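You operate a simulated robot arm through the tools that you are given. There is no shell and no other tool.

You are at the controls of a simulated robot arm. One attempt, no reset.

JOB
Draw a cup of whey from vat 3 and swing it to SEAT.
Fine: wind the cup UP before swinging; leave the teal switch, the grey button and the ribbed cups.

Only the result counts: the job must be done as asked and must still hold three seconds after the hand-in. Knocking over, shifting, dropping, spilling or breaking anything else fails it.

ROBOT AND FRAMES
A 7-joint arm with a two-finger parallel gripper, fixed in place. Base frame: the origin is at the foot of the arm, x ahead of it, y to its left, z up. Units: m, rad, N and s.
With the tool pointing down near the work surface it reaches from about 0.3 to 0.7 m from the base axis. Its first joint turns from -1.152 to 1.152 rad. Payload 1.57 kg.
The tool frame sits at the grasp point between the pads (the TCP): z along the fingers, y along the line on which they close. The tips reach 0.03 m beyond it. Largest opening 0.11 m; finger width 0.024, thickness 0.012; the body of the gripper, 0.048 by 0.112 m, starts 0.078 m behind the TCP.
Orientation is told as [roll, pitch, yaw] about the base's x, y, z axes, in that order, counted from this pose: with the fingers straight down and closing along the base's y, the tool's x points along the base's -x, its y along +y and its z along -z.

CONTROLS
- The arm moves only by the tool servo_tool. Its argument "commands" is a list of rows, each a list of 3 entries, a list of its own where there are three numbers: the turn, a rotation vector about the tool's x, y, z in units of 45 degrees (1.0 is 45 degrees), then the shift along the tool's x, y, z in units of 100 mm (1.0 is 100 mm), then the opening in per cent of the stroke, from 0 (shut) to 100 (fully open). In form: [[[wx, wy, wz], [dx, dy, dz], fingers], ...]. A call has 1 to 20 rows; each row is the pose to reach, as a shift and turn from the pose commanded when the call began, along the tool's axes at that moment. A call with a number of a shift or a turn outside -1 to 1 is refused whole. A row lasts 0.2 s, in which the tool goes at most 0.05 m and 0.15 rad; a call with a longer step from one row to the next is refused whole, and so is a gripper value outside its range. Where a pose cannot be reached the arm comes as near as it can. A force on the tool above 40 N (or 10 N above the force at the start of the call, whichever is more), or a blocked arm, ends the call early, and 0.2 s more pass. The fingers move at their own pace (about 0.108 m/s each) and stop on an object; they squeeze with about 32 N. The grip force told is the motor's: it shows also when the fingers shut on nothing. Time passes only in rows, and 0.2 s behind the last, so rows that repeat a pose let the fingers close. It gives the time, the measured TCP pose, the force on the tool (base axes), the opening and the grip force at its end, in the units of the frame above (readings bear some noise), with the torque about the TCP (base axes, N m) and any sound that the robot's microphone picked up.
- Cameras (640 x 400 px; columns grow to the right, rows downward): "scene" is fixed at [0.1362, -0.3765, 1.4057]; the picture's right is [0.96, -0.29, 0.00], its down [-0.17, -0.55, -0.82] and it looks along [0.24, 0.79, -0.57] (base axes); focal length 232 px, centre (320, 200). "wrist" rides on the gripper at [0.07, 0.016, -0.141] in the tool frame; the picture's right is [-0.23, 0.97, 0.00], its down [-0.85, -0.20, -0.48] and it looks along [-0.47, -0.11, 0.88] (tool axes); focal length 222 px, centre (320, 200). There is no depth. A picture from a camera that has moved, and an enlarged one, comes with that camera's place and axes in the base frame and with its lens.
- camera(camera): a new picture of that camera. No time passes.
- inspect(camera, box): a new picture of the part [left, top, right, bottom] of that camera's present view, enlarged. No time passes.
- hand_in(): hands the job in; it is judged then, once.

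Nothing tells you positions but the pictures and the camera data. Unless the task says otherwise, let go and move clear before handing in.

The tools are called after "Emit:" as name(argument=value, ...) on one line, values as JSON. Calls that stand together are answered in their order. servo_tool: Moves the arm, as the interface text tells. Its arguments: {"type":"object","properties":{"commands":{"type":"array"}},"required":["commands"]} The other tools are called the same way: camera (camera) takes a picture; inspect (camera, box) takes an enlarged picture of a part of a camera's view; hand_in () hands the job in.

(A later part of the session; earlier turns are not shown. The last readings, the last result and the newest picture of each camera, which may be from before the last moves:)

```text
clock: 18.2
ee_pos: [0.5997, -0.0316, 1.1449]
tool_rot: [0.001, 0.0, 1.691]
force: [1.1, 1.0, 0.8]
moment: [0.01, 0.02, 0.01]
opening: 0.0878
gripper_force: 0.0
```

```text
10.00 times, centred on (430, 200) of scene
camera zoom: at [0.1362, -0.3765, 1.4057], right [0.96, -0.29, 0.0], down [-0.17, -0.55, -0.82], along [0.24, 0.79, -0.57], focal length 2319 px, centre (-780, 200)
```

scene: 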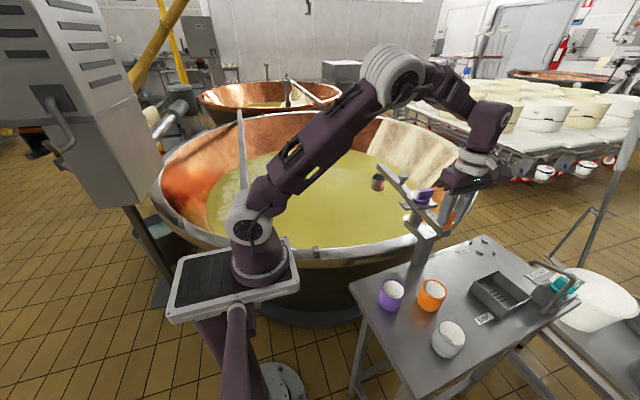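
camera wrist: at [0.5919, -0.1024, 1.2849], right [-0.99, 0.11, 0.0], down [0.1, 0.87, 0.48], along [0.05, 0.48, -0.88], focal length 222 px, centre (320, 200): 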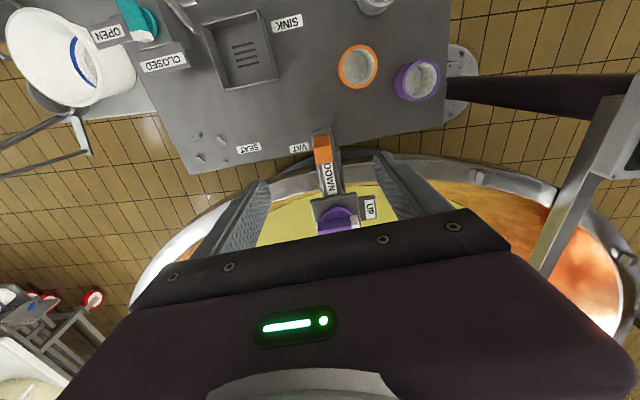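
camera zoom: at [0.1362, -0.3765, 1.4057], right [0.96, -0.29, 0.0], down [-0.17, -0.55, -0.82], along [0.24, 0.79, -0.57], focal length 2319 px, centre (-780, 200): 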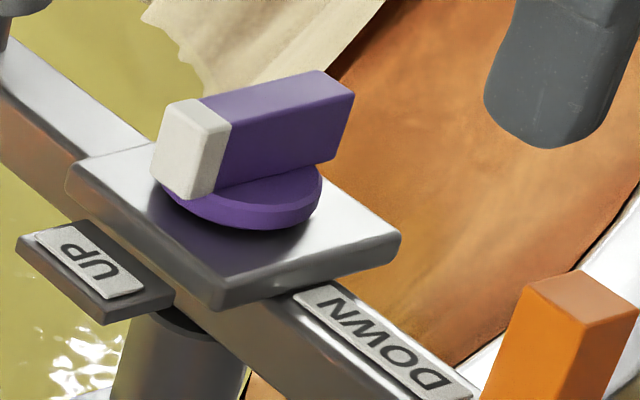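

The knob bar is about 16–18 mm wide with its top at z≈1.047, and the beam is at 95°, so the grasp yaw is about 5°. I'll move over the knob and rotate.

Emit:
servo_tool(commands=[[[0, 0, 0.16], [-0.15, 0, 0], 80], [[0, 0, 0.33], [-0.3, 0, 0], 80], [[0, 0, 0.5], [-0.45, 0, 0], 80], [[0, 0, 0.67], [-0.6, 0, 0], 80], [[0, 0, 0.84], [-0.75, 0, 0], 80], [[0, 0, 1], [-0.9, 0, 0], 80], [[0, 0, 1], [-0.9, 0, 0], 80]])

Emit:
servo_tool(commands=[[[0, 0, 0.16], [-0.025, 0.025, 0], 80], [[0, 0, 0.33], [-0.05, 0.05, 0], 80], [[0, 0, 0.5], [-0.075, 0.075, 0], 80], [[0, 0, 0.67], [-0.1, 0.1, 0], 80], [[0, 0, 0.84], [-0.125, 0.125, 0], 80], [[0, 0, 1], [-0.147, 0.153, 0], 80], [[0, 0, 1], [-0.147, 0.153, 0], 80]])

Emit:
camera(camera="wrist")

Emit:
inspect(camera="wrist", box=[260, 100, 380, 220])

```text
clock: 19.8
ee_pos: [0.5874, 0.0559, 1.143]
tool_rot: [0.001, -0.002, 0.902]
force: [-0.4, -0.5, -0.1]
moment: [-0.01, 0.02, 0.0]
opening: 0.0882
gripper_force: 0.1
```

```text
clock: 21.4
ee_pos: [0.5846, 0.0784, 1.1414]
tool_rot: [0.0, -0.001, 0.117]
force: [0.3, -0.3, 0.2]
moment: [-0.02, -0.01, -0.01]
opening: 0.0879
gripper_force: 0.0
```

```text
taken
camera wrist: at [0.5131, 0.087, 1.2834], right [0.11, 0.99, 0.0], down [0.87, -0.1, 0.48], along [0.48, -0.05, -0.88], focal length 222 px, centre (320, 200)
```

wrist: 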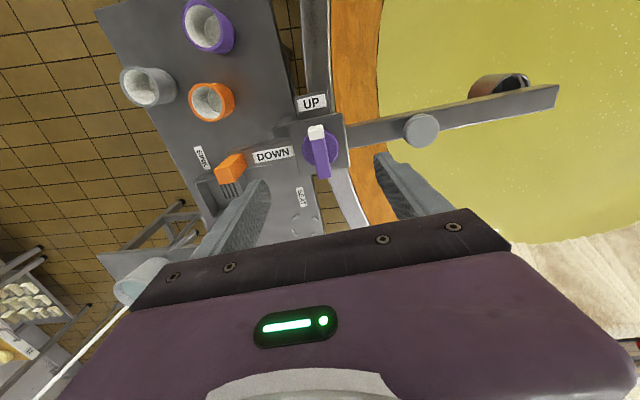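

```text
3.33 times, centred on (320, 160) of wrist
camera zoom: at [0.5131, 0.087, 1.2834], right [0.11, 0.99, 0.0], down [0.87, -0.1, 0.48], along [0.48, -0.05, -0.88], focal length 740 px, centre (320, 333)
```

zoom: 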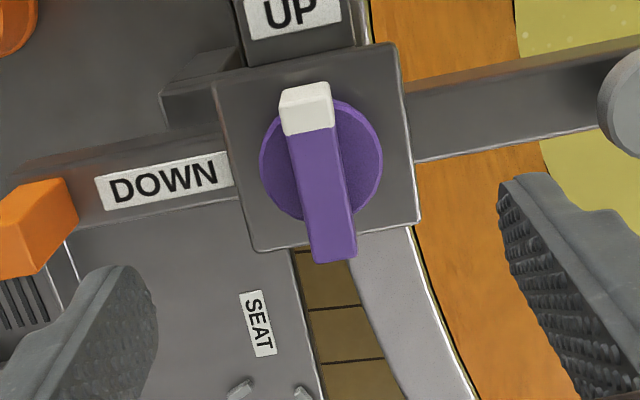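

The tool axis passes through the knob centre within about 1 mm; the bar needs about 3° less yaw. I'll descend around the bar, staying above the disc.

Emit:
servo_tool(commands=[[[0, 0, 0.03], [-0.005, 0, 0.3], 80], [[0, 0, 0.06], [-0.01, 0, 0.55], 80], [[0, 0, 0.06], [-0.01, 0, 0.72], 80], [[0, 0, 0.06], [-0.01, 0, 0.82], 80], [[0, 0, 0.06], [-0.01, 0, 0.82], 80]])

Emit:
inspect(camera="scene", box=[380, 160, 480, 230])

Emit:
camera(camera="wrist")

```text
clock: 22.6
ee_pos: [0.5853, 0.08, 1.0601]
tool_rot: [0.0, 0.0, 0.07]
force: [-0.2, 0.6, -0.5]
moment: [0.0, 0.01, 0.01]
opening: 0.0879
gripper_force: 0.0
```

```text
5.71 times, centred on (430, 195) of scene
camera zoom: at [0.1362, -0.3765, 1.4057], right [0.96, -0.29, 0.0], down [-0.17, -0.55, -0.82], along [0.24, 0.79, -0.57], focal length 1325 px, centre (-309, 229)
```

zoom: 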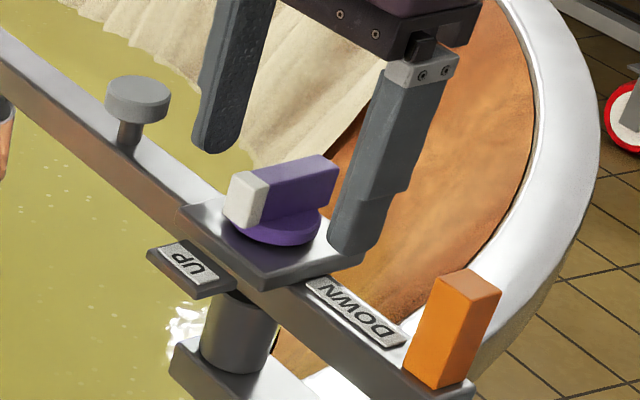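

```text
taken
camera wrist: at [0.5139, 0.0906, 1.2017], right [0.16, 0.99, 0.0], down [0.87, -0.14, 0.48], along [0.47, -0.07, -0.88], focal length 222 px, centre (320, 200)
```

wrist: 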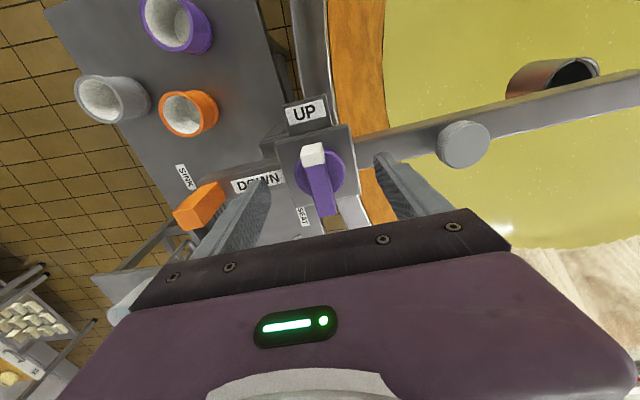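

The fingers are clear of everything and level with the bar. I'll close onto the knob now.

Emit:
servo_tool(commands=[[[0, 0, 0], [0, 0, 0], 40], [[0, 0, 0], [0, 0, 0], 20], [[0, 0, 0], [0, 0, 0], 10], [[0, 0, 0], [0, 0, 0], 5], [[0, 0, 0], [0, 0, 0], 5]])

Emit:
inspect(camera="scene", box=[380, 160, 480, 230])

Emit:
inspect(camera="wrist", box=[240, 80, 420, 240])

```text
clock: 23.8
ee_pos: [0.5842, 0.08, 1.0603]
tool_rot: [0.0, 0.001, 0.071]
force: [-1.0, -4.1, -0.7]
moment: [-0.07, -0.13, 0.01]
opening: 0.0157
gripper_force: 30.7
```

```text
5.71 times, centred on (430, 195) of scene
camera zoom: at [0.1362, -0.3766, 1.4056], right [0.96, -0.29, 0.0], down [-0.17, -0.55, -0.82], along [0.24, 0.79, -0.57], focal length 1325 px, centre (-309, 229)
```

zoom: 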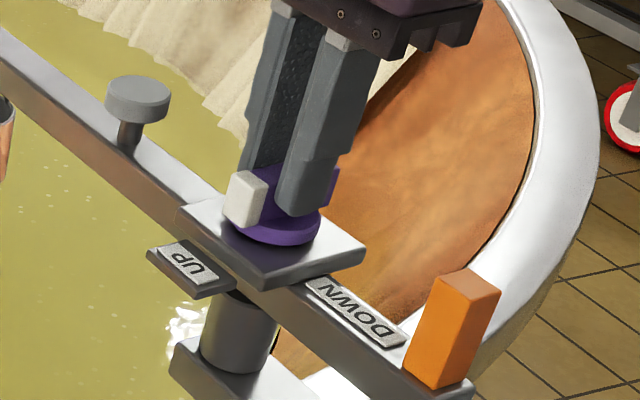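

```text
2.50 times, centred on (330, 160) of wrist
camera zoom: at [0.514, 0.0902, 1.2019], right [0.16, 0.99, 0.0], down [0.87, -0.14, 0.48], along [0.47, -0.08, -0.88], focal length 555 px, centre (295, 300)
```

zoom: 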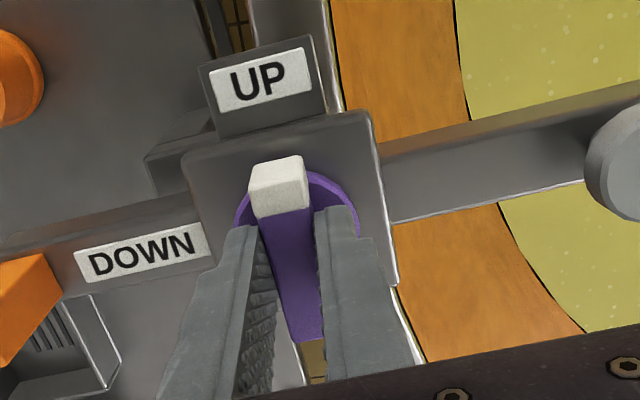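

I have a firm grip on the knob (15.7 mm). The pointer is at UP, and DOWN is counter-clockwise. I'll turn the first 22° and check that the beam stays put.

Emit:
servo_tool(commands=[[[0, 0, -0.1], [0, -0.005, 0], 5], [[0, 0, -0.2], [0, -0.005, 0], 5], [[0, 0, -0.3], [0, -0.005, 0], 5], [[0, 0, -0.4], [0, -0.005, 0], 5], [[0, 0, -0.5], [0, -0.005, 0], 5]])

Emit:
camera(camera="wrist")

Emit:
inspect(camera="scene", box=[350, 150, 470, 240])

```text
clock: 25.0
ee_pos: [0.5847, 0.0786, 1.0608]
tool_rot: [0.0, 0.0, 0.465]
force: [0.5, 0.1, -4.3]
moment: [-0.04, 0.21, -1.85]
opening: 0.0262
gripper_force: 37.8
```

```text
taken
camera wrist: at [0.5151, 0.062, 1.202], right [-0.23, 0.97, 0.0], down [0.85, 0.2, 0.48], along [0.46, 0.11, -0.88], focal length 222 px, centre (320, 200)
```

wrist: 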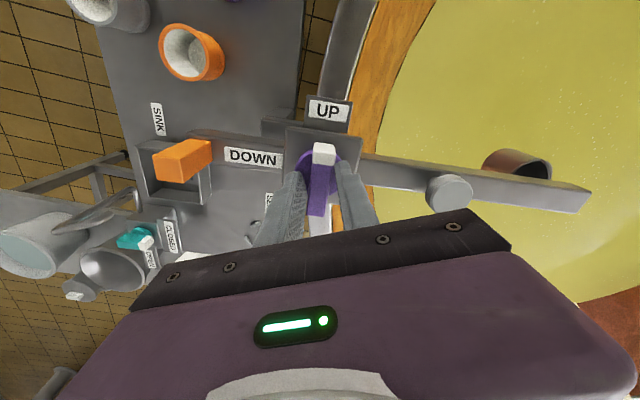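

```text
4.44 times, centred on (410, 195) of scene
camera zoom: at [0.1363, -0.3765, 1.4057], right [0.96, -0.29, 0.0], down [-0.17, -0.55, -0.82], along [0.24, 0.79, -0.57], focal length 1031 px, centre (-80, 222)
```

zoom: 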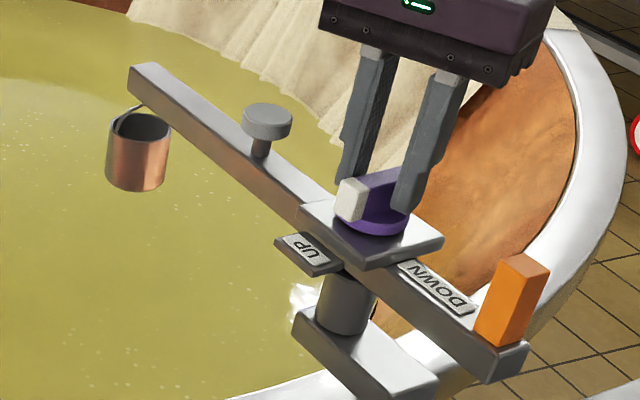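

The knob did not follow: the fingers were pried open to 26 mm with about 1.9 N·m of reaction, while beam and cup stayed put. I'll rotate back to realign with the bar before trying anything else.

Emit:
servo_tool(commands=[[[0, 0, 0.1], [0, 0, 0], 5], [[0, 0, 0.2], [0, 0, 0], 5], [[0, 0, 0.3], [0, 0, 0], 5], [[0, 0, 0.4], [0, 0, 0], 5], [[0, 0, 0.5], [0, 0, 0], 5], [[0, 0, 0.5], [0, 0, 0], 5]])

Emit:
inspect(camera="wrist", box=[240, 80, 420, 240])

Emit:
inspect(camera="scene", box=[350, 150, 470, 240])

```text
clock: 26.4
ee_pos: [0.586, 0.077, 1.0619]
tool_rot: [0.001, 0.0, 0.074]
force: [-0.7, -0.3, 3.6]
moment: [-0.06, 0.43, 0.11]
opening: 0.0156
gripper_force: 31.1
```

```text
2.50 times, centred on (330, 160) of wrist
camera zoom: at [0.5141, 0.0902, 1.2023], right [0.16, 0.99, 0.0], down [0.87, -0.14, 0.48], along [0.47, -0.08, -0.88], focal length 555 px, centre (295, 300)
```

zoom: 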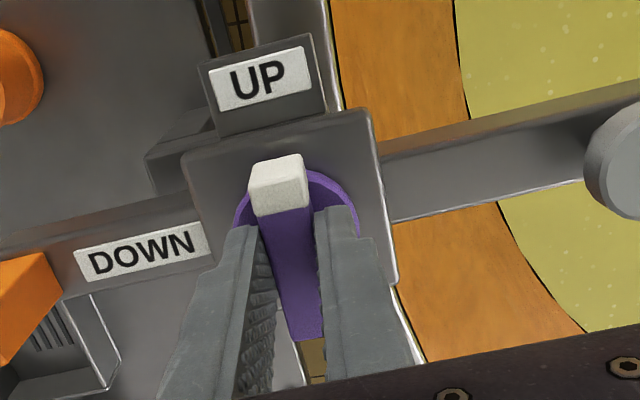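

```text
4.44 times, centred on (410, 195) of scene
camera zoom: at [0.1362, -0.3765, 1.4057], right [0.96, -0.29, 0.0], down [-0.17, -0.55, -0.82], along [0.24, 0.79, -0.57], focal length 1031 px, centre (-80, 222)
```

zoom: 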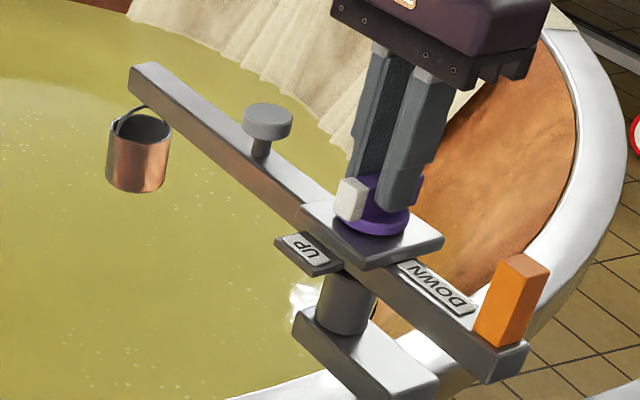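

The knob is realigned and unharmed. I'll test a small 8° turn the other way, clockwise, to learn which direction the winder moves.

Emit:
servo_tool(commands=[[[0, 0, 0.06], [0, 0, 0], 5], [[0, 0, 0.12], [0, 0, 0], 5], [[0, 0, 0.18], [0, 0, 0], 5]])

Emit:
inspect(camera="wrist", box=[240, 80, 420, 240])

Emit:
inspect(camera="scene", box=[350, 150, 470, 240])

```text
clock: 27.2
ee_pos: [0.5848, 0.0791, 1.0611]
tool_rot: [0.003, -0.001, -0.071]
force: [-8.0, 2.3, 18.0]
moment: [-0.08, -0.26, 0.09]
opening: 0.0159
gripper_force: 31.9
```

```text
2.50 times, centred on (330, 160) of wrist
camera zoom: at [0.5164, 0.1001, 1.2022], right [0.29, 0.96, 0.0], down [0.84, -0.26, 0.48], along [0.46, -0.14, -0.88], focal length 555 px, centre (295, 300)
```

zoom: 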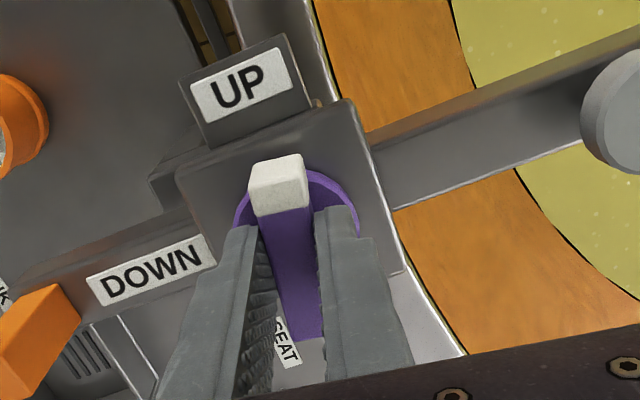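

```text
4.44 times, centred on (410, 195) of scene
camera zoom: at [0.1357, -0.3764, 1.4057], right [0.96, -0.29, 0.0], down [-0.17, -0.55, -0.82], along [0.24, 0.79, -0.57], focal length 1031 px, centre (-80, 222)
```

zoom: 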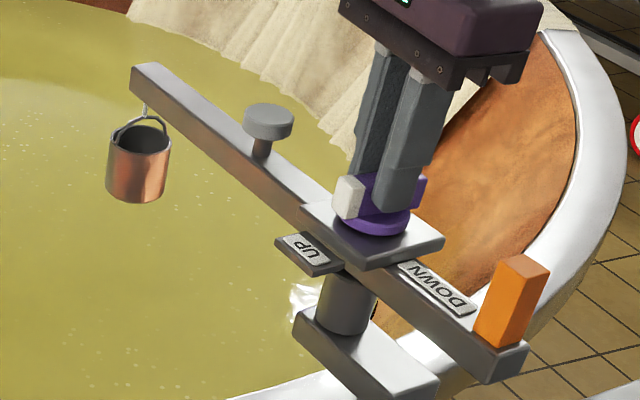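

Clockwise is the right direction: the knob turned easily and the cup dropped about 1 cm. DOWN must therefore lie 270° clockwise. There is an 18 N upward force reading, so I'll re-read it at rest.

Emit:
servo_tool(commands=[[[0, 0, 0], [0, 0, 0], 5]])

Emit:
inspect(camera="scene", box=[410, 180, 460, 215])

```text
clock: 27.6
ee_pos: [0.5852, 0.0796, 1.0613]
tool_rot: [0.001, -0.002, -0.07]
force: [-6.9, 4.8, 22.5]
moment: [0.08, 0.56, 0.09]
opening: 0.0156
gripper_force: 31.7
```

```text
11.43 times, centred on (435, 198) of scene
camera zoom: at [0.1356, -0.3764, 1.4058], right [0.96, -0.29, 0.0], down [-0.17, -0.55, -0.82], along [0.24, 0.79, -0.57], focal length 2650 px, centre (-994, 229)
```

zoom: 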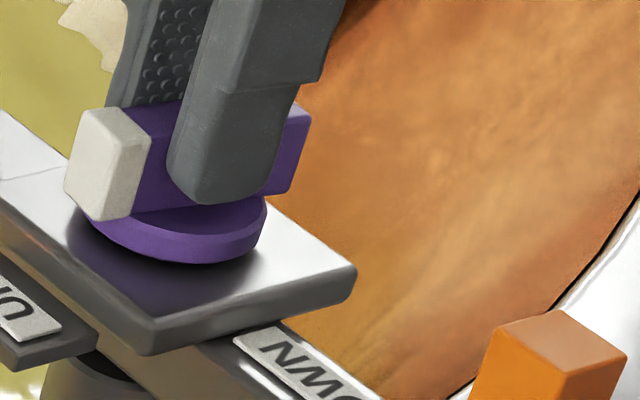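

The force comes from a small vertical bind in the grip. I'll release to relax it, which also tests whether the winder holds by itself.

Emit:
servo_tool(commands=[[[0, 0, 0], [0, 0, 0], 40], [[0, 0, 0], [0, 0, 0], 40], [[0, 0, 0], [0, 0, 0], 40], [[0, 0, 0], [0, 0, 0], 40]])

Emit:
inspect(camera="scene", box=[350, 150, 470, 240])

Emit:
inspect(camera="wrist", box=[240, 80, 420, 240])

```text
clock: 28.6
ee_pos: [0.5873, 0.0775, 1.0592]
tool_rot: [-0.001, -0.001, -0.072]
force: [0.2, -0.4, 0.0]
moment: [-0.01, 0.06, 0.02]
opening: 0.0442
gripper_force: 0.0
```

```text
4.44 times, centred on (410, 195) of scene
camera zoom: at [0.1362, -0.3765, 1.4057], right [0.96, -0.29, 0.0], down [-0.17, -0.55, -0.82], along [0.24, 0.79, -0.57], focal length 1031 px, centre (-80, 222)
```

zoom: 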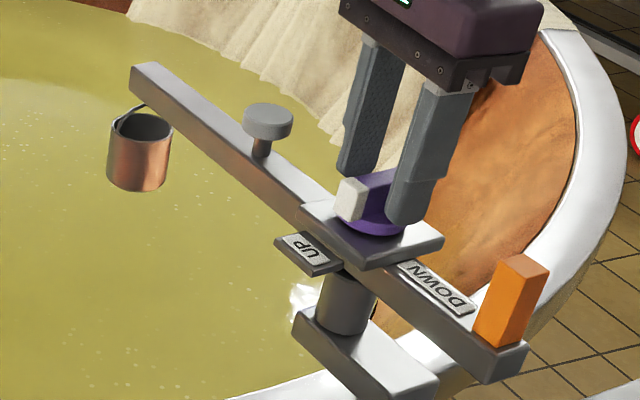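

```text
2.50 times, centred on (330, 160) of wrist
camera zoom: at [0.517, 0.0996, 1.2015], right [0.29, 0.96, 0.0], down [0.84, -0.26, 0.48], along [0.46, -0.14, -0.88], focal length 555 px, centre (295, 300)
```

zoom: 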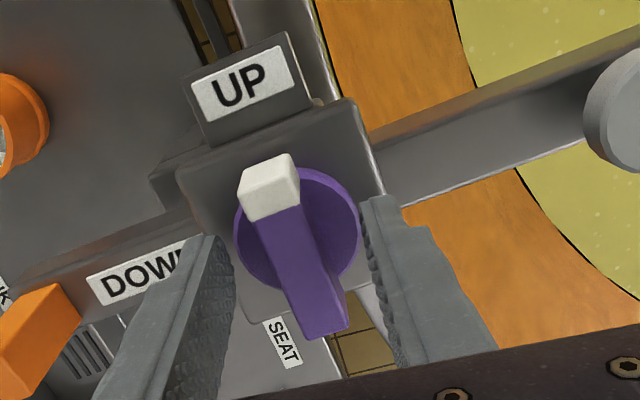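

When released, the knob sprang back to UP, so there's a detent there. I'll realign, re-grip and make a long clockwise stroke to see whether it holds outside the detent, with the cup still empty.

Emit:
servo_tool(commands=[[[0, 0, -0.09], [0, 0, 0], 40], [[0, 0, -0.18], [0, 0, 0], 40], [[0, 0, -0.18], [0, 0, 0], 40], [[0, 0, -0.18], [0, 0, 0], 15], [[0, 0, -0.18], [0, 0, 0], 5], [[0, 0, -0.18], [0, 0, 0], 5]])

Emit:
servo_tool(commands=[[[0, 0, 0.12], [0, 0, 0], 5], [[0, 0, 0.24], [0, 0, 0], 5], [[0, 0, 0.36], [0, 0, 0], 5], [[0, 0, 0.48], [0, 0, 0], 5], [[0, 0, 0.6], [0, 0, 0], 5], [[0, 0, 0.72], [0, 0, 0], 5], [[0, 0, 0.84], [0, 0, 0], 5], [[0, 0, 1], [0, 0, 0], 5]])

Emit:
camera(camera="scene")

Emit:
camera(camera="wrist")

```text
clock: 30.0
ee_pos: [0.5847, 0.0785, 1.0597]
tool_rot: [0.001, -0.001, 0.073]
force: [0.2, 3.7, 0.6]
moment: [0.04, -0.02, 0.02]
opening: 0.0158
gripper_force: 31.6
```

```text
clock: 31.8
ee_pos: [0.5857, 0.0794, 1.0606]
tool_rot: [-0.001, 0.003, -0.713]
force: [-4.2, 17.7, 0.3]
moment: [0.1, -0.35, 0.09]
opening: 0.0158
gripper_force: 31.3
```

```text
taken
```

scene: 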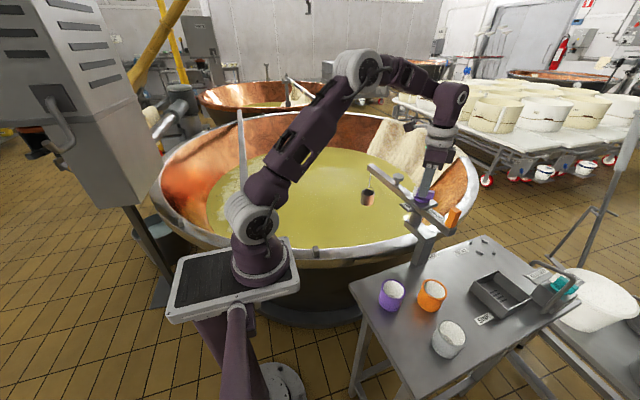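

```text
taken
camera wrist: at [0.5433, 0.1382, 1.2018], right [0.81, 0.59, 0.0], down [0.52, -0.71, 0.48], along [0.28, -0.39, -0.88], focal length 222 px, centre (320, 200)
```

wrist: 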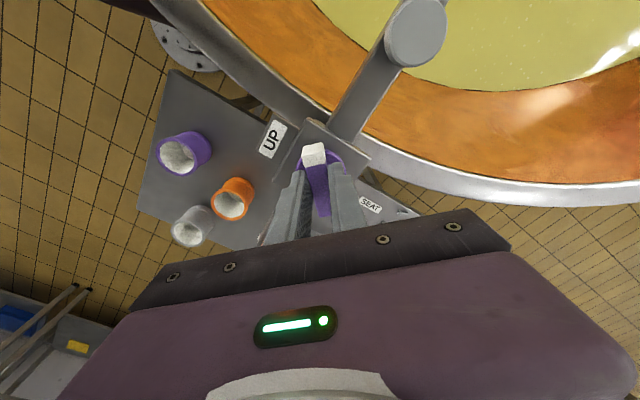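

The knob followed 45° clockwise with low torque. I'll check the cup's drop.

Emit:
inspect(camera="scene", box=[340, 150, 470, 240])

```text
4.44 times, centred on (405, 195) of scene
camera zoom: at [0.1361, -0.3759, 1.4058], right [0.96, -0.29, 0.0], down [-0.17, -0.55, -0.82], along [0.24, 0.79, -0.57], focal length 1031 px, centre (-58, 222)
```

zoom: 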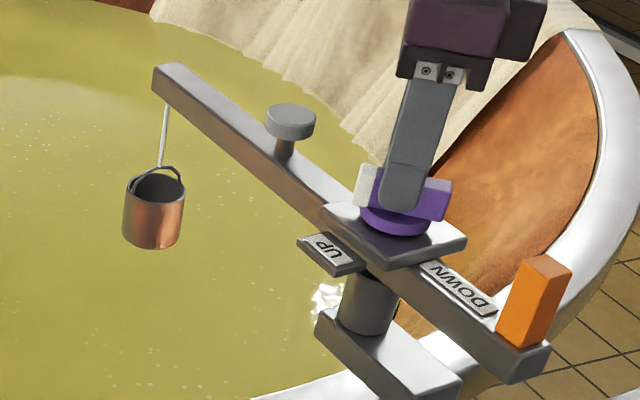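

The cup has dropped about 6.5 cm in 45°. I'll continue clockwise another 45°, with a slight centring correction to ease the side force.

Emit:
servo_tool(commands=[[[0, 0, 0.12], [0.007, 0.005, 0], 5], [[0, 0, 0.24], [0.007, 0.005, 0], 5], [[0, 0, 0.36], [0.007, 0.005, 0], 5], [[0, 0, 0.48], [0.007, 0.005, 0], 5], [[0, 0, 0.6], [0.007, 0.005, 0], 5], [[0, 0, 0.72], [0.007, 0.005, 0], 5], [[0, 0, 0.84], [0.007, 0.005, 0], 5], [[0, 0, 1], [0.007, 0.005, 0], 5]])

Emit:
inspect(camera="scene", box=[340, 150, 470, 240])

Emit:
camera(camera="wrist")

```text
clock: 33.6
ee_pos: [0.5875, 0.0799, 1.0597]
tool_rot: [0.004, 0.001, -1.501]
force: [26.5, 26.2, 0.3]
moment: [0.32, -0.2, 0.13]
opening: 0.0158
gripper_force: 31.0
```

```text
4.44 times, centred on (405, 195) of scene
camera zoom: at [0.1371, -0.3757, 1.4058], right [0.96, -0.29, 0.0], down [-0.17, -0.55, -0.82], along [0.24, 0.79, -0.57], focal length 1031 px, centre (-58, 222)
```

zoom: 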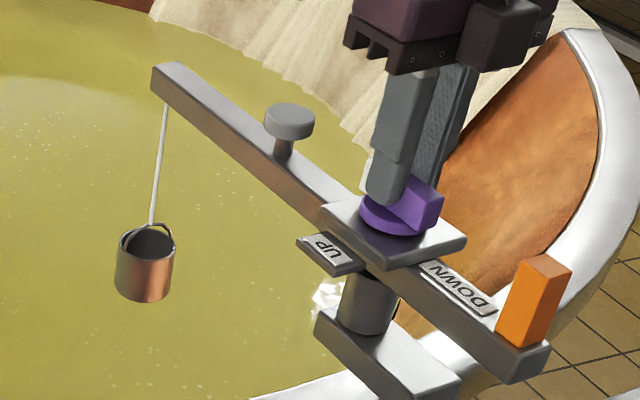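

```text
taken
camera wrist: at [0.5968, 0.1514, 1.2018], right [0.99, -0.16, 0.01], down [-0.14, -0.87, 0.48], along [-0.07, -0.47, -0.88], focal length 222 px, centre (320, 200)
```

wrist: 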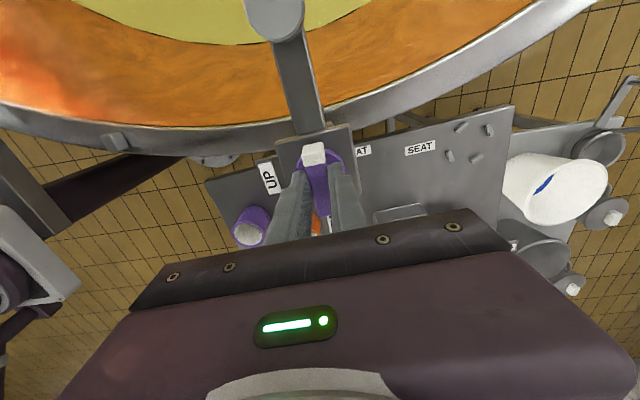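

Side force has built up to about 37 N from slight grip eccentricity. I'll release here to relax it and see whether the winder holds at mid-travel.

Emit:
servo_tool(commands=[[[0, 0, 0], [0, 0, 0], 35], [[0, 0, 0], [0, 0, 0], 35], [[0, 0, 0], [0, 0, 0], 35]])

Emit:
inspect(camera="scene", box=[340, 150, 470, 240])

Emit:
inspect(camera="wrist", box=[230, 80, 410, 240])

```text
clock: 34.4
ee_pos: [0.5836, 0.0791, 1.0602]
tool_rot: [0.001, -0.002, -1.498]
force: [-0.1, 0.1, 1.4]
moment: [-0.01, -0.04, 0.01]
opening: 0.0385
gripper_force: 0.1
```

```text
4.44 times, centred on (405, 195) of scene
camera zoom: at [0.1362, -0.3765, 1.4057], right [0.96, -0.29, 0.0], down [-0.17, -0.55, -0.82], along [0.24, 0.79, -0.57], focal length 1031 px, centre (-58, 222)
```

zoom: 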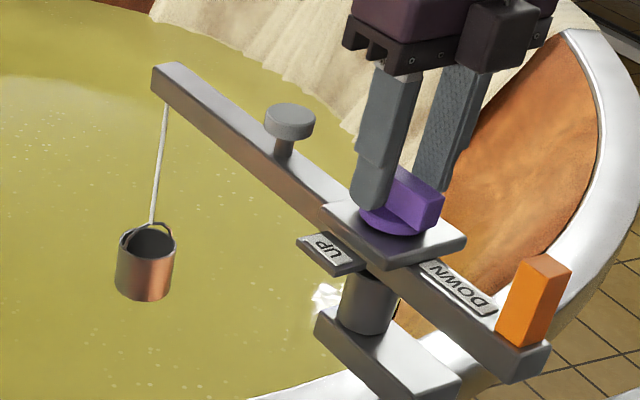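

```text
2.50 times, centred on (320, 160) of wrist
camera zoom: at [0.5953, 0.1502, 1.2016], right [0.99, -0.16, 0.0], down [-0.14, -0.87, 0.48], along [-0.08, -0.47, -0.88], focal length 555 px, centre (320, 300)
```

zoom: 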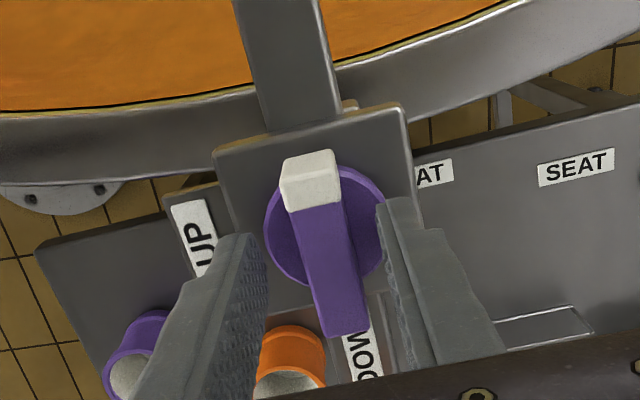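

The winder holds at mid-travel, so I can use several strokes. The eccentricity analysis puts the true pivot at x≈0.588. I'll lift clear, correct by +4 mm in x, and rotate the wrist counter-clockwise to set up the next stroke while learning the wrist limits.

Emit:
servo_tool(commands=[[[0, 0, 0], [0, 0.04, -0.3], 40], [[0, 0, 0], [0, 0.04, -0.6], 40], [[0, 0, 0], [0, 0.04, -0.6], 40]])

Emit:
servo_tool(commands=[[[0, 0, -0.17], [0, 0, 0], 40], [[0, 0, -0.34], [0, 0, 0], 40], [[0, 0, -0.51], [0, 0, 0], 40], [[0, 0, -0.68], [0, 0, 0], 40], [[0, 0, -0.85], [0, 0, 0], 40], [[0, 0, -1], [0, 0, 0], 40]])

Emit:
servo_tool(commands=[[[0, 0, -0.17], [0, 0, 0], 40], [[0, 0, -0.34], [0, 0, 0], 40], [[0, 0, -0.51], [0, 0, 0], 40], [[0, 0, -0.68], [0, 0, 0], 40], [[0, 0, -0.85], [0, 0, 0], 40], [[0, 0, -1], [0, 0, 0], 40]])

Emit:
servo_tool(commands=[[[0, 0, -0.17], [0, 0, 0], 40], [[0, 0, -0.34], [0, 0, 0], 40], [[0, 0, -0.51], [0, 0, 0], 40], [[0, 0, -0.68], [0, 0, 0], 40], [[0, 0, -0.85], [0, 0, 0], 40], [[0, 0, -1], [0, 0, 0], 40]])

Emit:
servo_tool(commands=[[[0, 0, -0.17], [0, 0, 0], 40], [[0, 0, -0.34], [0, 0, 0], 40], [[0, 0, -0.51], [0, 0, 0], 40], [[0, 0, -0.68], [0, 0, 0], 40], [[0, 0, -0.85], [0, 0, 0], 40], [[0, 0, -1], [0, 0, 0], 40]])

Emit:
camera(camera="scene")

```text
clock: 35.2
ee_pos: [0.5874, 0.0778, 1.1223]
tool_rot: [-0.001, -0.001, -1.499]
force: [0.6, -0.4, -0.2]
moment: [-0.04, -0.02, -0.01]
opening: 0.0439
gripper_force: 0.1
```

```text
clock: 36.6
ee_pos: [0.5883, 0.0783, 1.1195]
tool_rot: [-0.001, 0.0, -0.711]
force: [0.4, -0.2, 0.0]
moment: [-0.01, -0.01, 0.0]
opening: 0.0439
gripper_force: 0.1
```

```text
clock: 38.0
ee_pos: [0.5887, 0.0786, 1.1199]
tool_rot: [-0.002, -0.001, 0.074]
force: [1.2, -0.2, -0.5]
moment: [0.02, -0.01, 0.0]
opening: 0.0441
gripper_force: 0.1
```

```text
clock: 39.4
ee_pos: [0.5903, 0.0797, 1.1196]
tool_rot: [0.002, 0.001, 0.862]
force: [-0.2, -0.2, 0.2]
moment: [0.02, 0.01, 0.0]
opening: 0.044
gripper_force: 0.0
```

```text
clock: 40.8
ee_pos: [0.5889, 0.0791, 1.1205]
tool_rot: [0.001, 0.0, 1.647]
force: [-0.2, 0.2, 0.3]
moment: [0.02, 0.0, -0.02]
opening: 0.0441
gripper_force: 0.1
```

```text
taken
```

scene: 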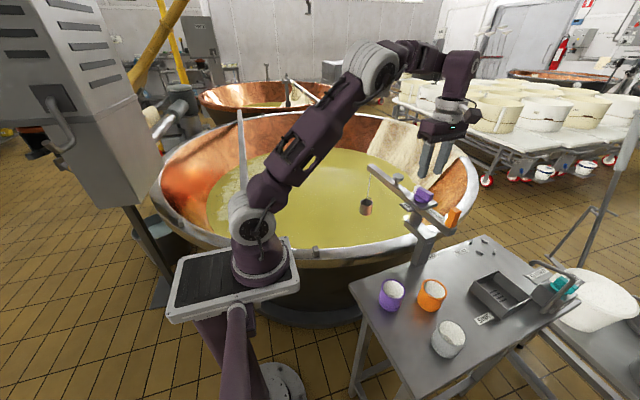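

The cup stays where it is, so the winder is self-holding with an empty cup. I'll see how far counter-clockwise the wrist can go, since a single long up-stroke would be safest with a full cup.

Emit:
servo_tool(commands=[[[0, 0, -0.17], [0, 0, 0], 40], [[0, 0, -0.34], [0, 0, 0], 40], [[0, 0, -0.51], [0, 0, 0], 40], [[0, 0, -0.68], [0, 0, 0], 40], [[0, 0, -0.85], [0, 0, 0], 40], [[0, 0, -1], [0, 0, 0], 40]])

Emit:
servo_tool(commands=[[[0, 0, -0.17], [0, 0, 0], 40], [[0, 0, -0.34], [0, 0, 0], 40], [[0, 0, -0.51], [0, 0, 0], 40], [[0, 0, -0.68], [0, 0, 0], 40], [[0, 0, -0.85], [0, 0, 0], 40], [[0, 0, -1], [0, 0, 0], 40]])

```text
clock: 42.2
ee_pos: [0.59, 0.0792, 1.1211]
tool_rot: [0.001, 0.0, 2.432]
force: [-0.3, -0.1, 0.2]
moment: [-0.02, -0.01, 0.01]
opening: 0.044
gripper_force: 0.0
```

```text
clock: 43.6
ee_pos: [0.5889, 0.0775, 1.1197]
tool_rot: [0.0, 0.0, -3.066]
force: [-0.1, -0.5, 0.6]
moment: [-0.01, 0.02, 0.02]
opening: 0.044
gripper_force: 0.1
```

Yaw 184° is reachable, so a single 270° up-stroke from -86° to 184° is possible with no release while the cup is full. I'll go back to yaw 94° and descend onto the knob.

Emit:
servo_tool(commands=[[[0, 0, 0.17], [0, 0, 0], 40], [[0, 0, 0.34], [0, 0, 0], 40], [[0, 0, 0.51], [0, 0, 0], 40], [[0, 0, 0.68], [0, 0, 0], 40], [[0, 0, 0.85], [0, 0, 0], 40], [[0, 0, 1], [0, 0, 0], 40]])

Emit:
servo_tool(commands=[[[0, 0, 0.17], [0, 0, 0], 40], [[0, 0, 0.34], [0, 0, 0], 40], [[0, 0, 0.51], [0, 0, 0], 40], [[0, 0, 0.68], [0, 0, 0], 40], [[0, 0, 0.85], [0, 0, 0], 40], [[0, 0, 1], [0, 0, 0], 40], [[0, 0, 1], [0, 0, 0], 40]])

Emit:
camera(camera="wrist")

Emit:
inspect(camera="wrist", box=[260, 100, 380, 220])

```text
clock: 45.0
ee_pos: [0.5901, 0.0779, 1.1197]
tool_rot: [0.0, 0.0, 2.426]
force: [-0.7, 0.9, -0.6]
moment: [0.03, -0.01, -0.01]
opening: 0.0443
gripper_force: 0.0
```

```text
clock: 46.6
ee_pos: [0.59, 0.079, 1.1194]
tool_rot: [0.001, 0.0, 1.64]
force: [0.2, 0.1, -0.1]
moment: [-0.02, 0.03, -0.05]
opening: 0.0438
gripper_force: 0.1
```

```text
taken
camera wrist: at [0.5783, 0.0088, 1.2611], right [-0.99, 0.16, 0.0], down [0.14, 0.87, 0.48], along [0.08, 0.47, -0.88], focal length 222 px, centre (320, 200)
```

wrist: 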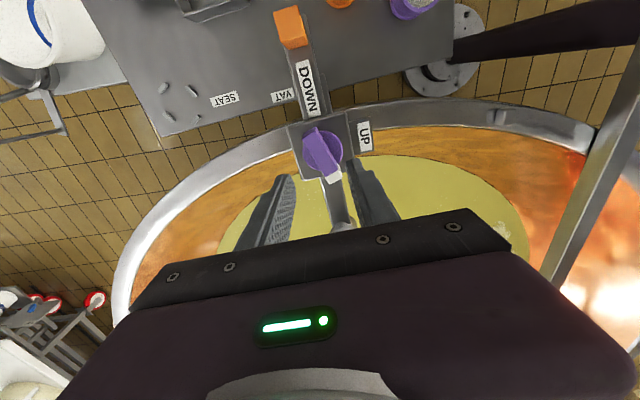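

```text
3.33 times, centred on (320, 160) of wrist
camera zoom: at [0.5783, 0.0088, 1.2611], right [-0.99, 0.16, 0.0], down [0.14, 0.87, 0.48], along [0.08, 0.47, -0.88], focal length 740 px, centre (320, 333)
```

zoom: 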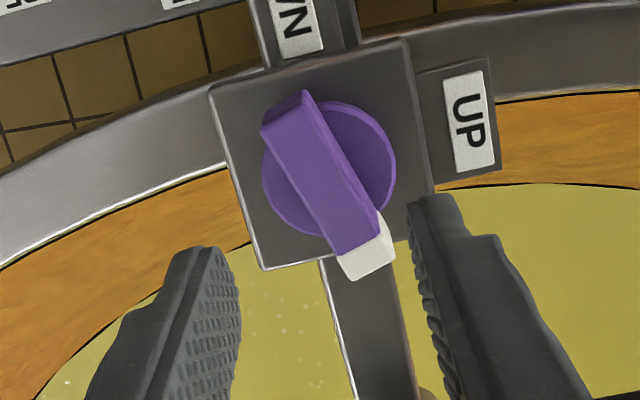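

The bar now sits about 15° back toward UP from where I left it, so it may be creeping. I'll wait a second and compare.

Emit:
servo_tool(commands=[[[0, 0, 0], [0, 0, 0], 40], [[0, 0, 0], [0, 0, 0], 40], [[0, 0, 0], [0, 0, 0], 40], [[0, 0, 0], [0, 0, 0], 40], [[0, 0, 0], [0, 0, 0], 40], [[0, 0, 0], [0, 0, 0], 40], [[0, 0, 0], [0, 0, 0], 40], [[0, 0, 0], [0, 0, 0], 40]])

Emit:
inspect(camera="wrist", box=[260, 100, 380, 220])

Emit:
inspect(camera="scene", box=[340, 150, 470, 240])

```text
clock: 48.4
ee_pos: [0.5909, 0.0782, 1.1205]
tool_rot: [0.0, 0.0, 1.642]
force: [0.1, -0.5, -0.4]
moment: [-0.03, 0.0, 0.02]
opening: 0.044
gripper_force: 0.1
```

```text
3.33 times, centred on (320, 160) of wrist
camera zoom: at [0.5784, 0.0088, 1.2611], right [-0.99, 0.16, 0.0], down [0.14, 0.87, 0.48], along [0.07, 0.47, -0.88], focal length 740 px, centre (320, 333)
```

zoom: 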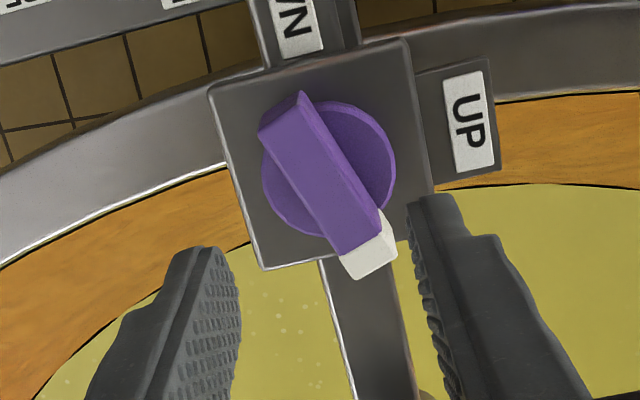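

```text
4.44 times, centred on (405, 195) of scene
camera zoom: at [0.1362, -0.3765, 1.4057], right [0.96, -0.29, 0.0], down [-0.17, -0.55, -0.82], along [0.24, 0.79, -0.57], focal length 1031 px, centre (-58, 222)
```

zoom: 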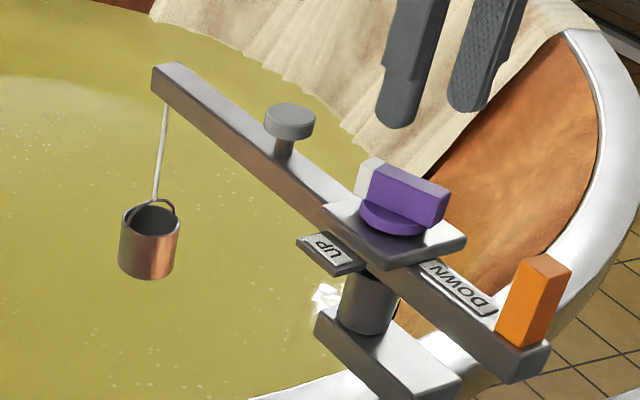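

It is creeping slowly back toward UP (about 1°/s), a weak spring return. I'll realign 16°, correct position slightly, and grip again promptly.

Emit:
servo_tool(commands=[[[0, 0, -0.18], [0.004, 0.013, 0.2], 40], [[0, 0, -0.37], [0.008, 0.026, 0.4], 40], [[0, 0, -0.37], [0.008, 0.026, 0.6], 40], [[0, 0, -0.37], [0.008, 0.026, 0.6], 40], [[0, 0, -0.37], [0.008, 0.026, 0.6], 20], [[0, 0, -0.37], [0.008, 0.026, 0.6], 5], [[0, 0, -0.37], [0.008, 0.026, 0.6], 5]])

Emit:
inspect(camera="wrist", box=[230, 80, 410, 240])

Emit:
inspect(camera="scene", box=[340, 150, 470, 240])

```text
clock: 50.0
ee_pos: [0.5864, 0.0785, 1.0599]
tool_rot: [-0.002, -0.001, 1.935]
force: [17.2, 3.0, -6.2]
moment: [-0.23, -0.4, 0.08]
opening: 0.0159
gripper_force: 31.4
```

```text
2.50 times, centred on (320, 160) of wrist
camera zoom: at [0.5954, 0.0089, 1.2007], right [-0.99, -0.13, 0.0], down [-0.12, 0.87, 0.48], along [-0.06, 0.47, -0.88], focal length 555 px, centre (320, 300)
```

zoom: 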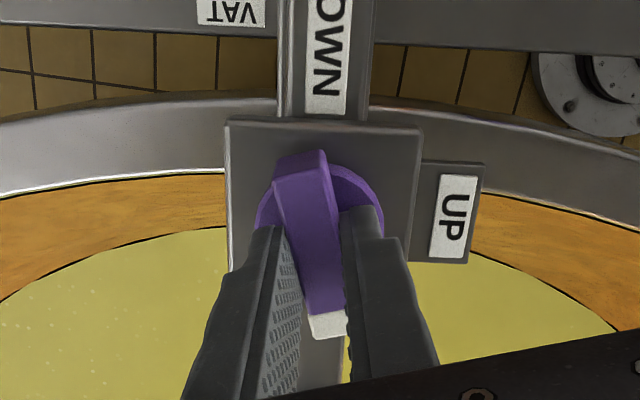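

```text
4.44 times, centred on (405, 195) of scene
camera zoom: at [0.1369, -0.3764, 1.4056], right [0.96, -0.29, 0.0], down [-0.17, -0.55, -0.82], along [0.24, 0.79, -0.57], focal length 1031 px, centre (-58, 222)
```

zoom: 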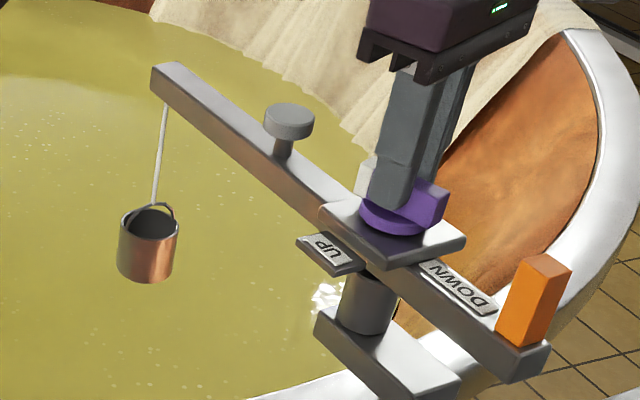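

Gripped with a small side load. I'll continue clockwise (lowering), shifting about 2 mm to ease it.

Emit:
servo_tool(commands=[[[0, 0, 0.13], [0.004, -0.022, 0], 5], [[0, 0, 0.27], [0.004, -0.022, 0], 5], [[0, 0, 0.41], [0.004, -0.022, 0], 5], [[0, 0, 0.55], [0.004, -0.022, 0], 5], [[0, 0, 0.7], [0.004, -0.022, 0], 5], [[0, 0, 0.85], [0.004, -0.022, 0], 5], [[0, 0, 1], [0.004, -0.022, 0], 5]])

Emit:
inspect(camera="scene", box=[340, 150, 470, 240])

```text
clock: 51.6
ee_pos: [0.587, 0.0778, 1.059]
tool_rot: [0.002, 0.0, 1.148]
force: [-13.8, 6.4, -20.7]
moment: [0.37, -0.2, 0.03]
opening: 0.0159
gripper_force: 31.9
```

```text
4.44 times, centred on (405, 195) of scene
camera zoom: at [0.1362, -0.3762, 1.4057], right [0.96, -0.29, 0.0], down [-0.17, -0.55, -0.82], along [0.24, 0.79, -0.57], focal length 1031 px, centre (-58, 222)
```

zoom: 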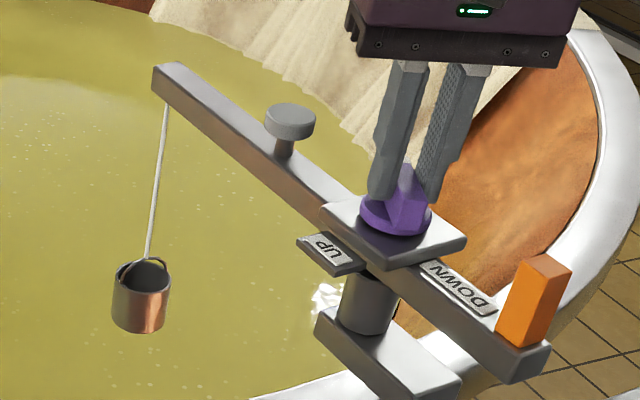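

Lowering continues smoothly; the knob is at about 120° and the cup is well down. Next 45°, with small load corrections.

Emit:
servo_tool(commands=[[[0, 0, 0.13], [0, 0.02, 0.012], 5], [[0, 0, 0.27], [0, 0.02, 0.012], 5], [[0, 0, 0.41], [0, 0.02, 0.012], 5], [[0, 0, 0.55], [0, 0.02, 0.012], 5], [[0, 0, 0.7], [0, 0.02, 0.012], 5], [[0, 0, 0.85], [0, 0.02, 0.012], 5], [[0, 0, 1], [0, 0.02, 0.012], 5]])

Emit:
inspect(camera="scene", box=[340, 150, 470, 240])

```text
clock: 53.2
ee_pos: [0.5887, 0.0791, 1.0605]
tool_rot: [-0.001, -0.002, 0.359]
force: [15.4, 3.0, -9.2]
moment: [0.46, -0.99, 0.06]
opening: 0.0157
gripper_force: 31.3
```

```text
4.44 times, centred on (405, 195) of scene
camera zoom: at [0.1369, -0.3763, 1.4056], right [0.96, -0.29, 0.0], down [-0.17, -0.55, -0.82], along [0.24, 0.79, -0.57], focal length 1031 px, centre (-58, 222)
```

zoom: 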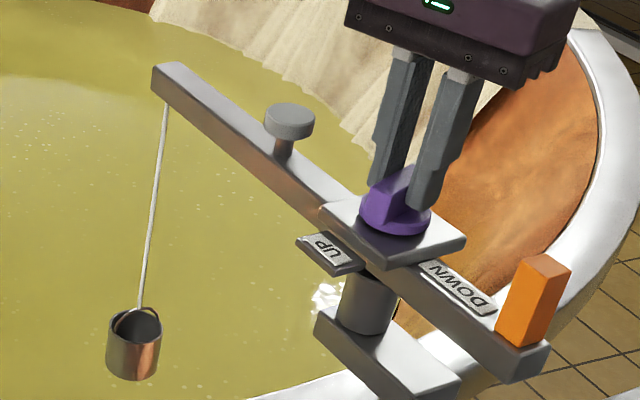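

The knob is now at about 164° and the cup is still descending. Next 45°.

Emit:
servo_tool(commands=[[[0, 0, 0.13], [-0.02, -0.003, 0.006], 5], [[0, 0, 0.27], [-0.02, -0.003, 0.006], 5], [[0, 0, 0.41], [-0.02, -0.003, 0.006], 5], [[0, 0, 0.55], [-0.02, -0.003, 0.006], 5], [[0, 0, 0.7], [-0.02, -0.003, 0.006], 5], [[0, 0, 0.85], [-0.02, -0.003, 0.006], 5], [[0, 0, 1], [-0.02, -0.003, 0.006], 5]])

Emit:
inspect(camera="scene", box=[340, 150, 470, 250])

Emit:
camera(camera="scene")

```text
clock: 54.8
ee_pos: [0.5877, 0.0782, 1.0591]
tool_rot: [-0.002, 0.0, -0.427]
force: [-9.8, -17.1, 16.4]
moment: [-0.34, 0.01, 0.08]
opening: 0.0155
gripper_force: 31.8
```

```text
4.00 times, centred on (405, 200) of scene
camera zoom: at [0.1356, -0.377, 1.4056], right [0.96, -0.29, 0.0], down [-0.17, -0.55, -0.82], along [0.24, 0.79, -0.57], focal length 928 px, centre (-20, 200)
```

zoom: 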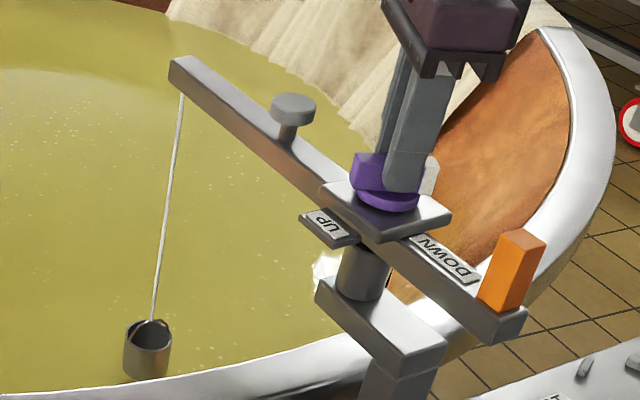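

```text
taken
```

scene: 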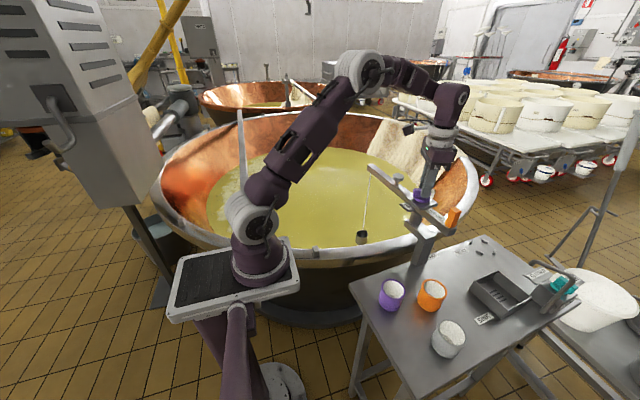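

The cup is near the whey now, with about 61° left to DOWN. Next 45°.

Emit:
servo_tool(commands=[[[0, 0, 0.13], [0.003, -0.025, -0.01], 5], [[0, 0, 0.27], [0.003, -0.025, -0.01], 5], [[0, 0, 0.41], [0.003, -0.025, -0.01], 5], [[0, 0, 0.55], [0.003, -0.025, -0.01], 5], [[0, 0, 0.7], [0.003, -0.025, -0.01], 5], [[0, 0, 0.85], [0.003, -0.025, -0.01], 5], [[0, 0, 1], [0.003, -0.025, -0.01], 5]])

Emit:
inspect(camera="scene", box=[340, 150, 470, 250])

Emit:
camera(camera="wrist")

```text
clock: 56.4
ee_pos: [0.5879, 0.0784, 1.0594]
tool_rot: [-0.003, 0.001, -1.21]
force: [-4.4, -4.4, -3.3]
moment: [-0.77, -0.32, 0.03]
opening: 0.0157
gripper_force: 30.9
```

```text
4.00 times, centred on (405, 200) of scene
camera zoom: at [0.1362, -0.3766, 1.4057], right [0.96, -0.29, 0.0], down [-0.17, -0.55, -0.82], along [0.24, 0.79, -0.57], focal length 928 px, centre (-20, 200)
```

zoom: 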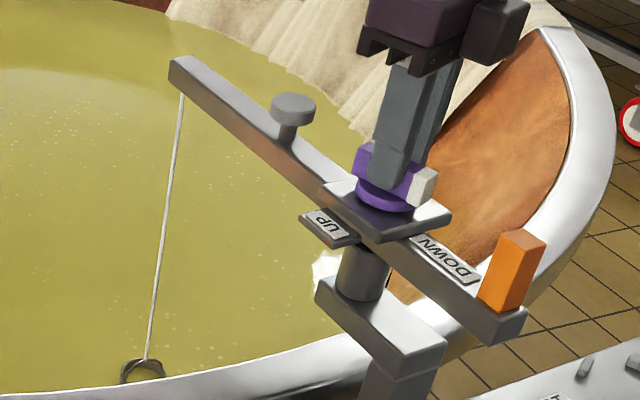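

```text
taken
camera wrist: at [0.5779, 0.1492, 1.2009], right [0.99, 0.13, 0.0], down [0.12, -0.87, 0.48], along [0.06, -0.47, -0.88], focal length 222 px, centre (320, 200)
```

wrist: 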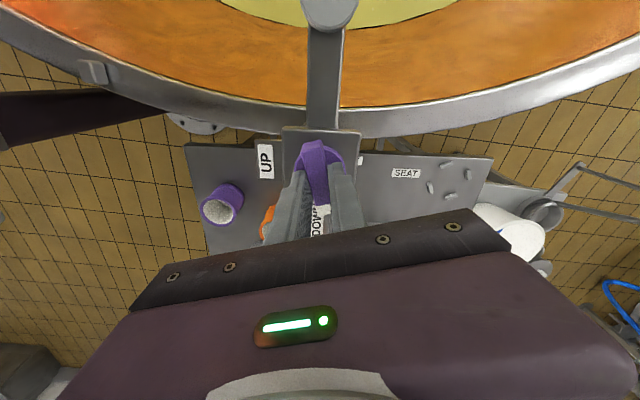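

The cup is now dipping into the whey, and the pointer is about 17° short of DOWN. I'll finish the turn and dwell a little.

Emit:
servo_tool(commands=[[[0, 0, 0.12], [0, -0.005, 0], 5], [[0, 0, 0.25], [0, -0.005, 0], 5], [[0, 0, 0.37], [0, -0.005, 0], 5], [[0, 0, 0.37], [0, -0.005, 0], 5], [[0, 0, 0.37], [0, -0.005, 0], 5]])

Emit:
inspect(camera="scene", box=[340, 150, 470, 250])

Emit:
inspect(camera="wrist", box=[230, 80, 410, 240])

```text
clock: 57.6
ee_pos: [0.5869, 0.0784, 1.059]
tool_rot: [0.0, 0.002, -1.499]
force: [1.7, 2.2, -4.2]
moment: [0.26, 0.0, 0.27]
opening: 0.0157
gripper_force: 31.1
```

```text
4.00 times, centred on (405, 200) of scene
camera zoom: at [0.1364, -0.3764, 1.4057], right [0.96, -0.29, 0.0], down [-0.17, -0.55, -0.82], along [0.24, 0.79, -0.57], focal length 928 px, centre (-20, 200)
```

zoom: 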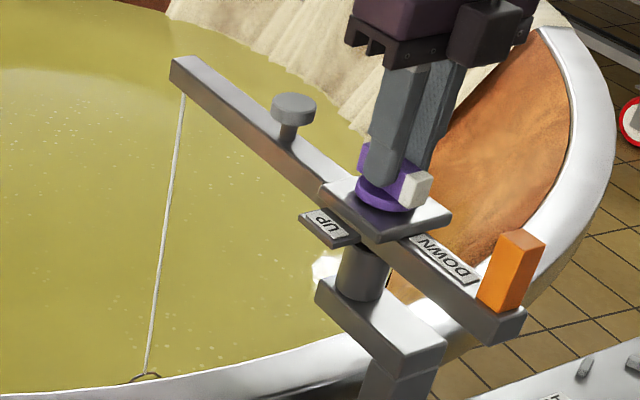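

```text
2.50 times, centred on (320, 160) of wrist
camera zoom: at [0.5979, 0.1488, 1.2009], right [0.99, -0.16, 0.0], down [-0.14, -0.87, 0.48], along [-0.07, -0.47, -0.88], focal length 555 px, centre (320, 300)
```

zoom: 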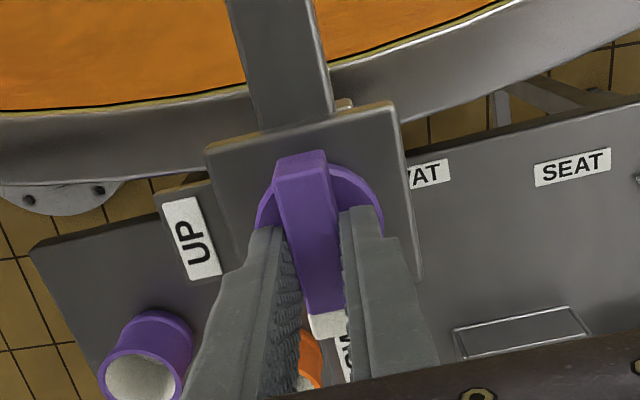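

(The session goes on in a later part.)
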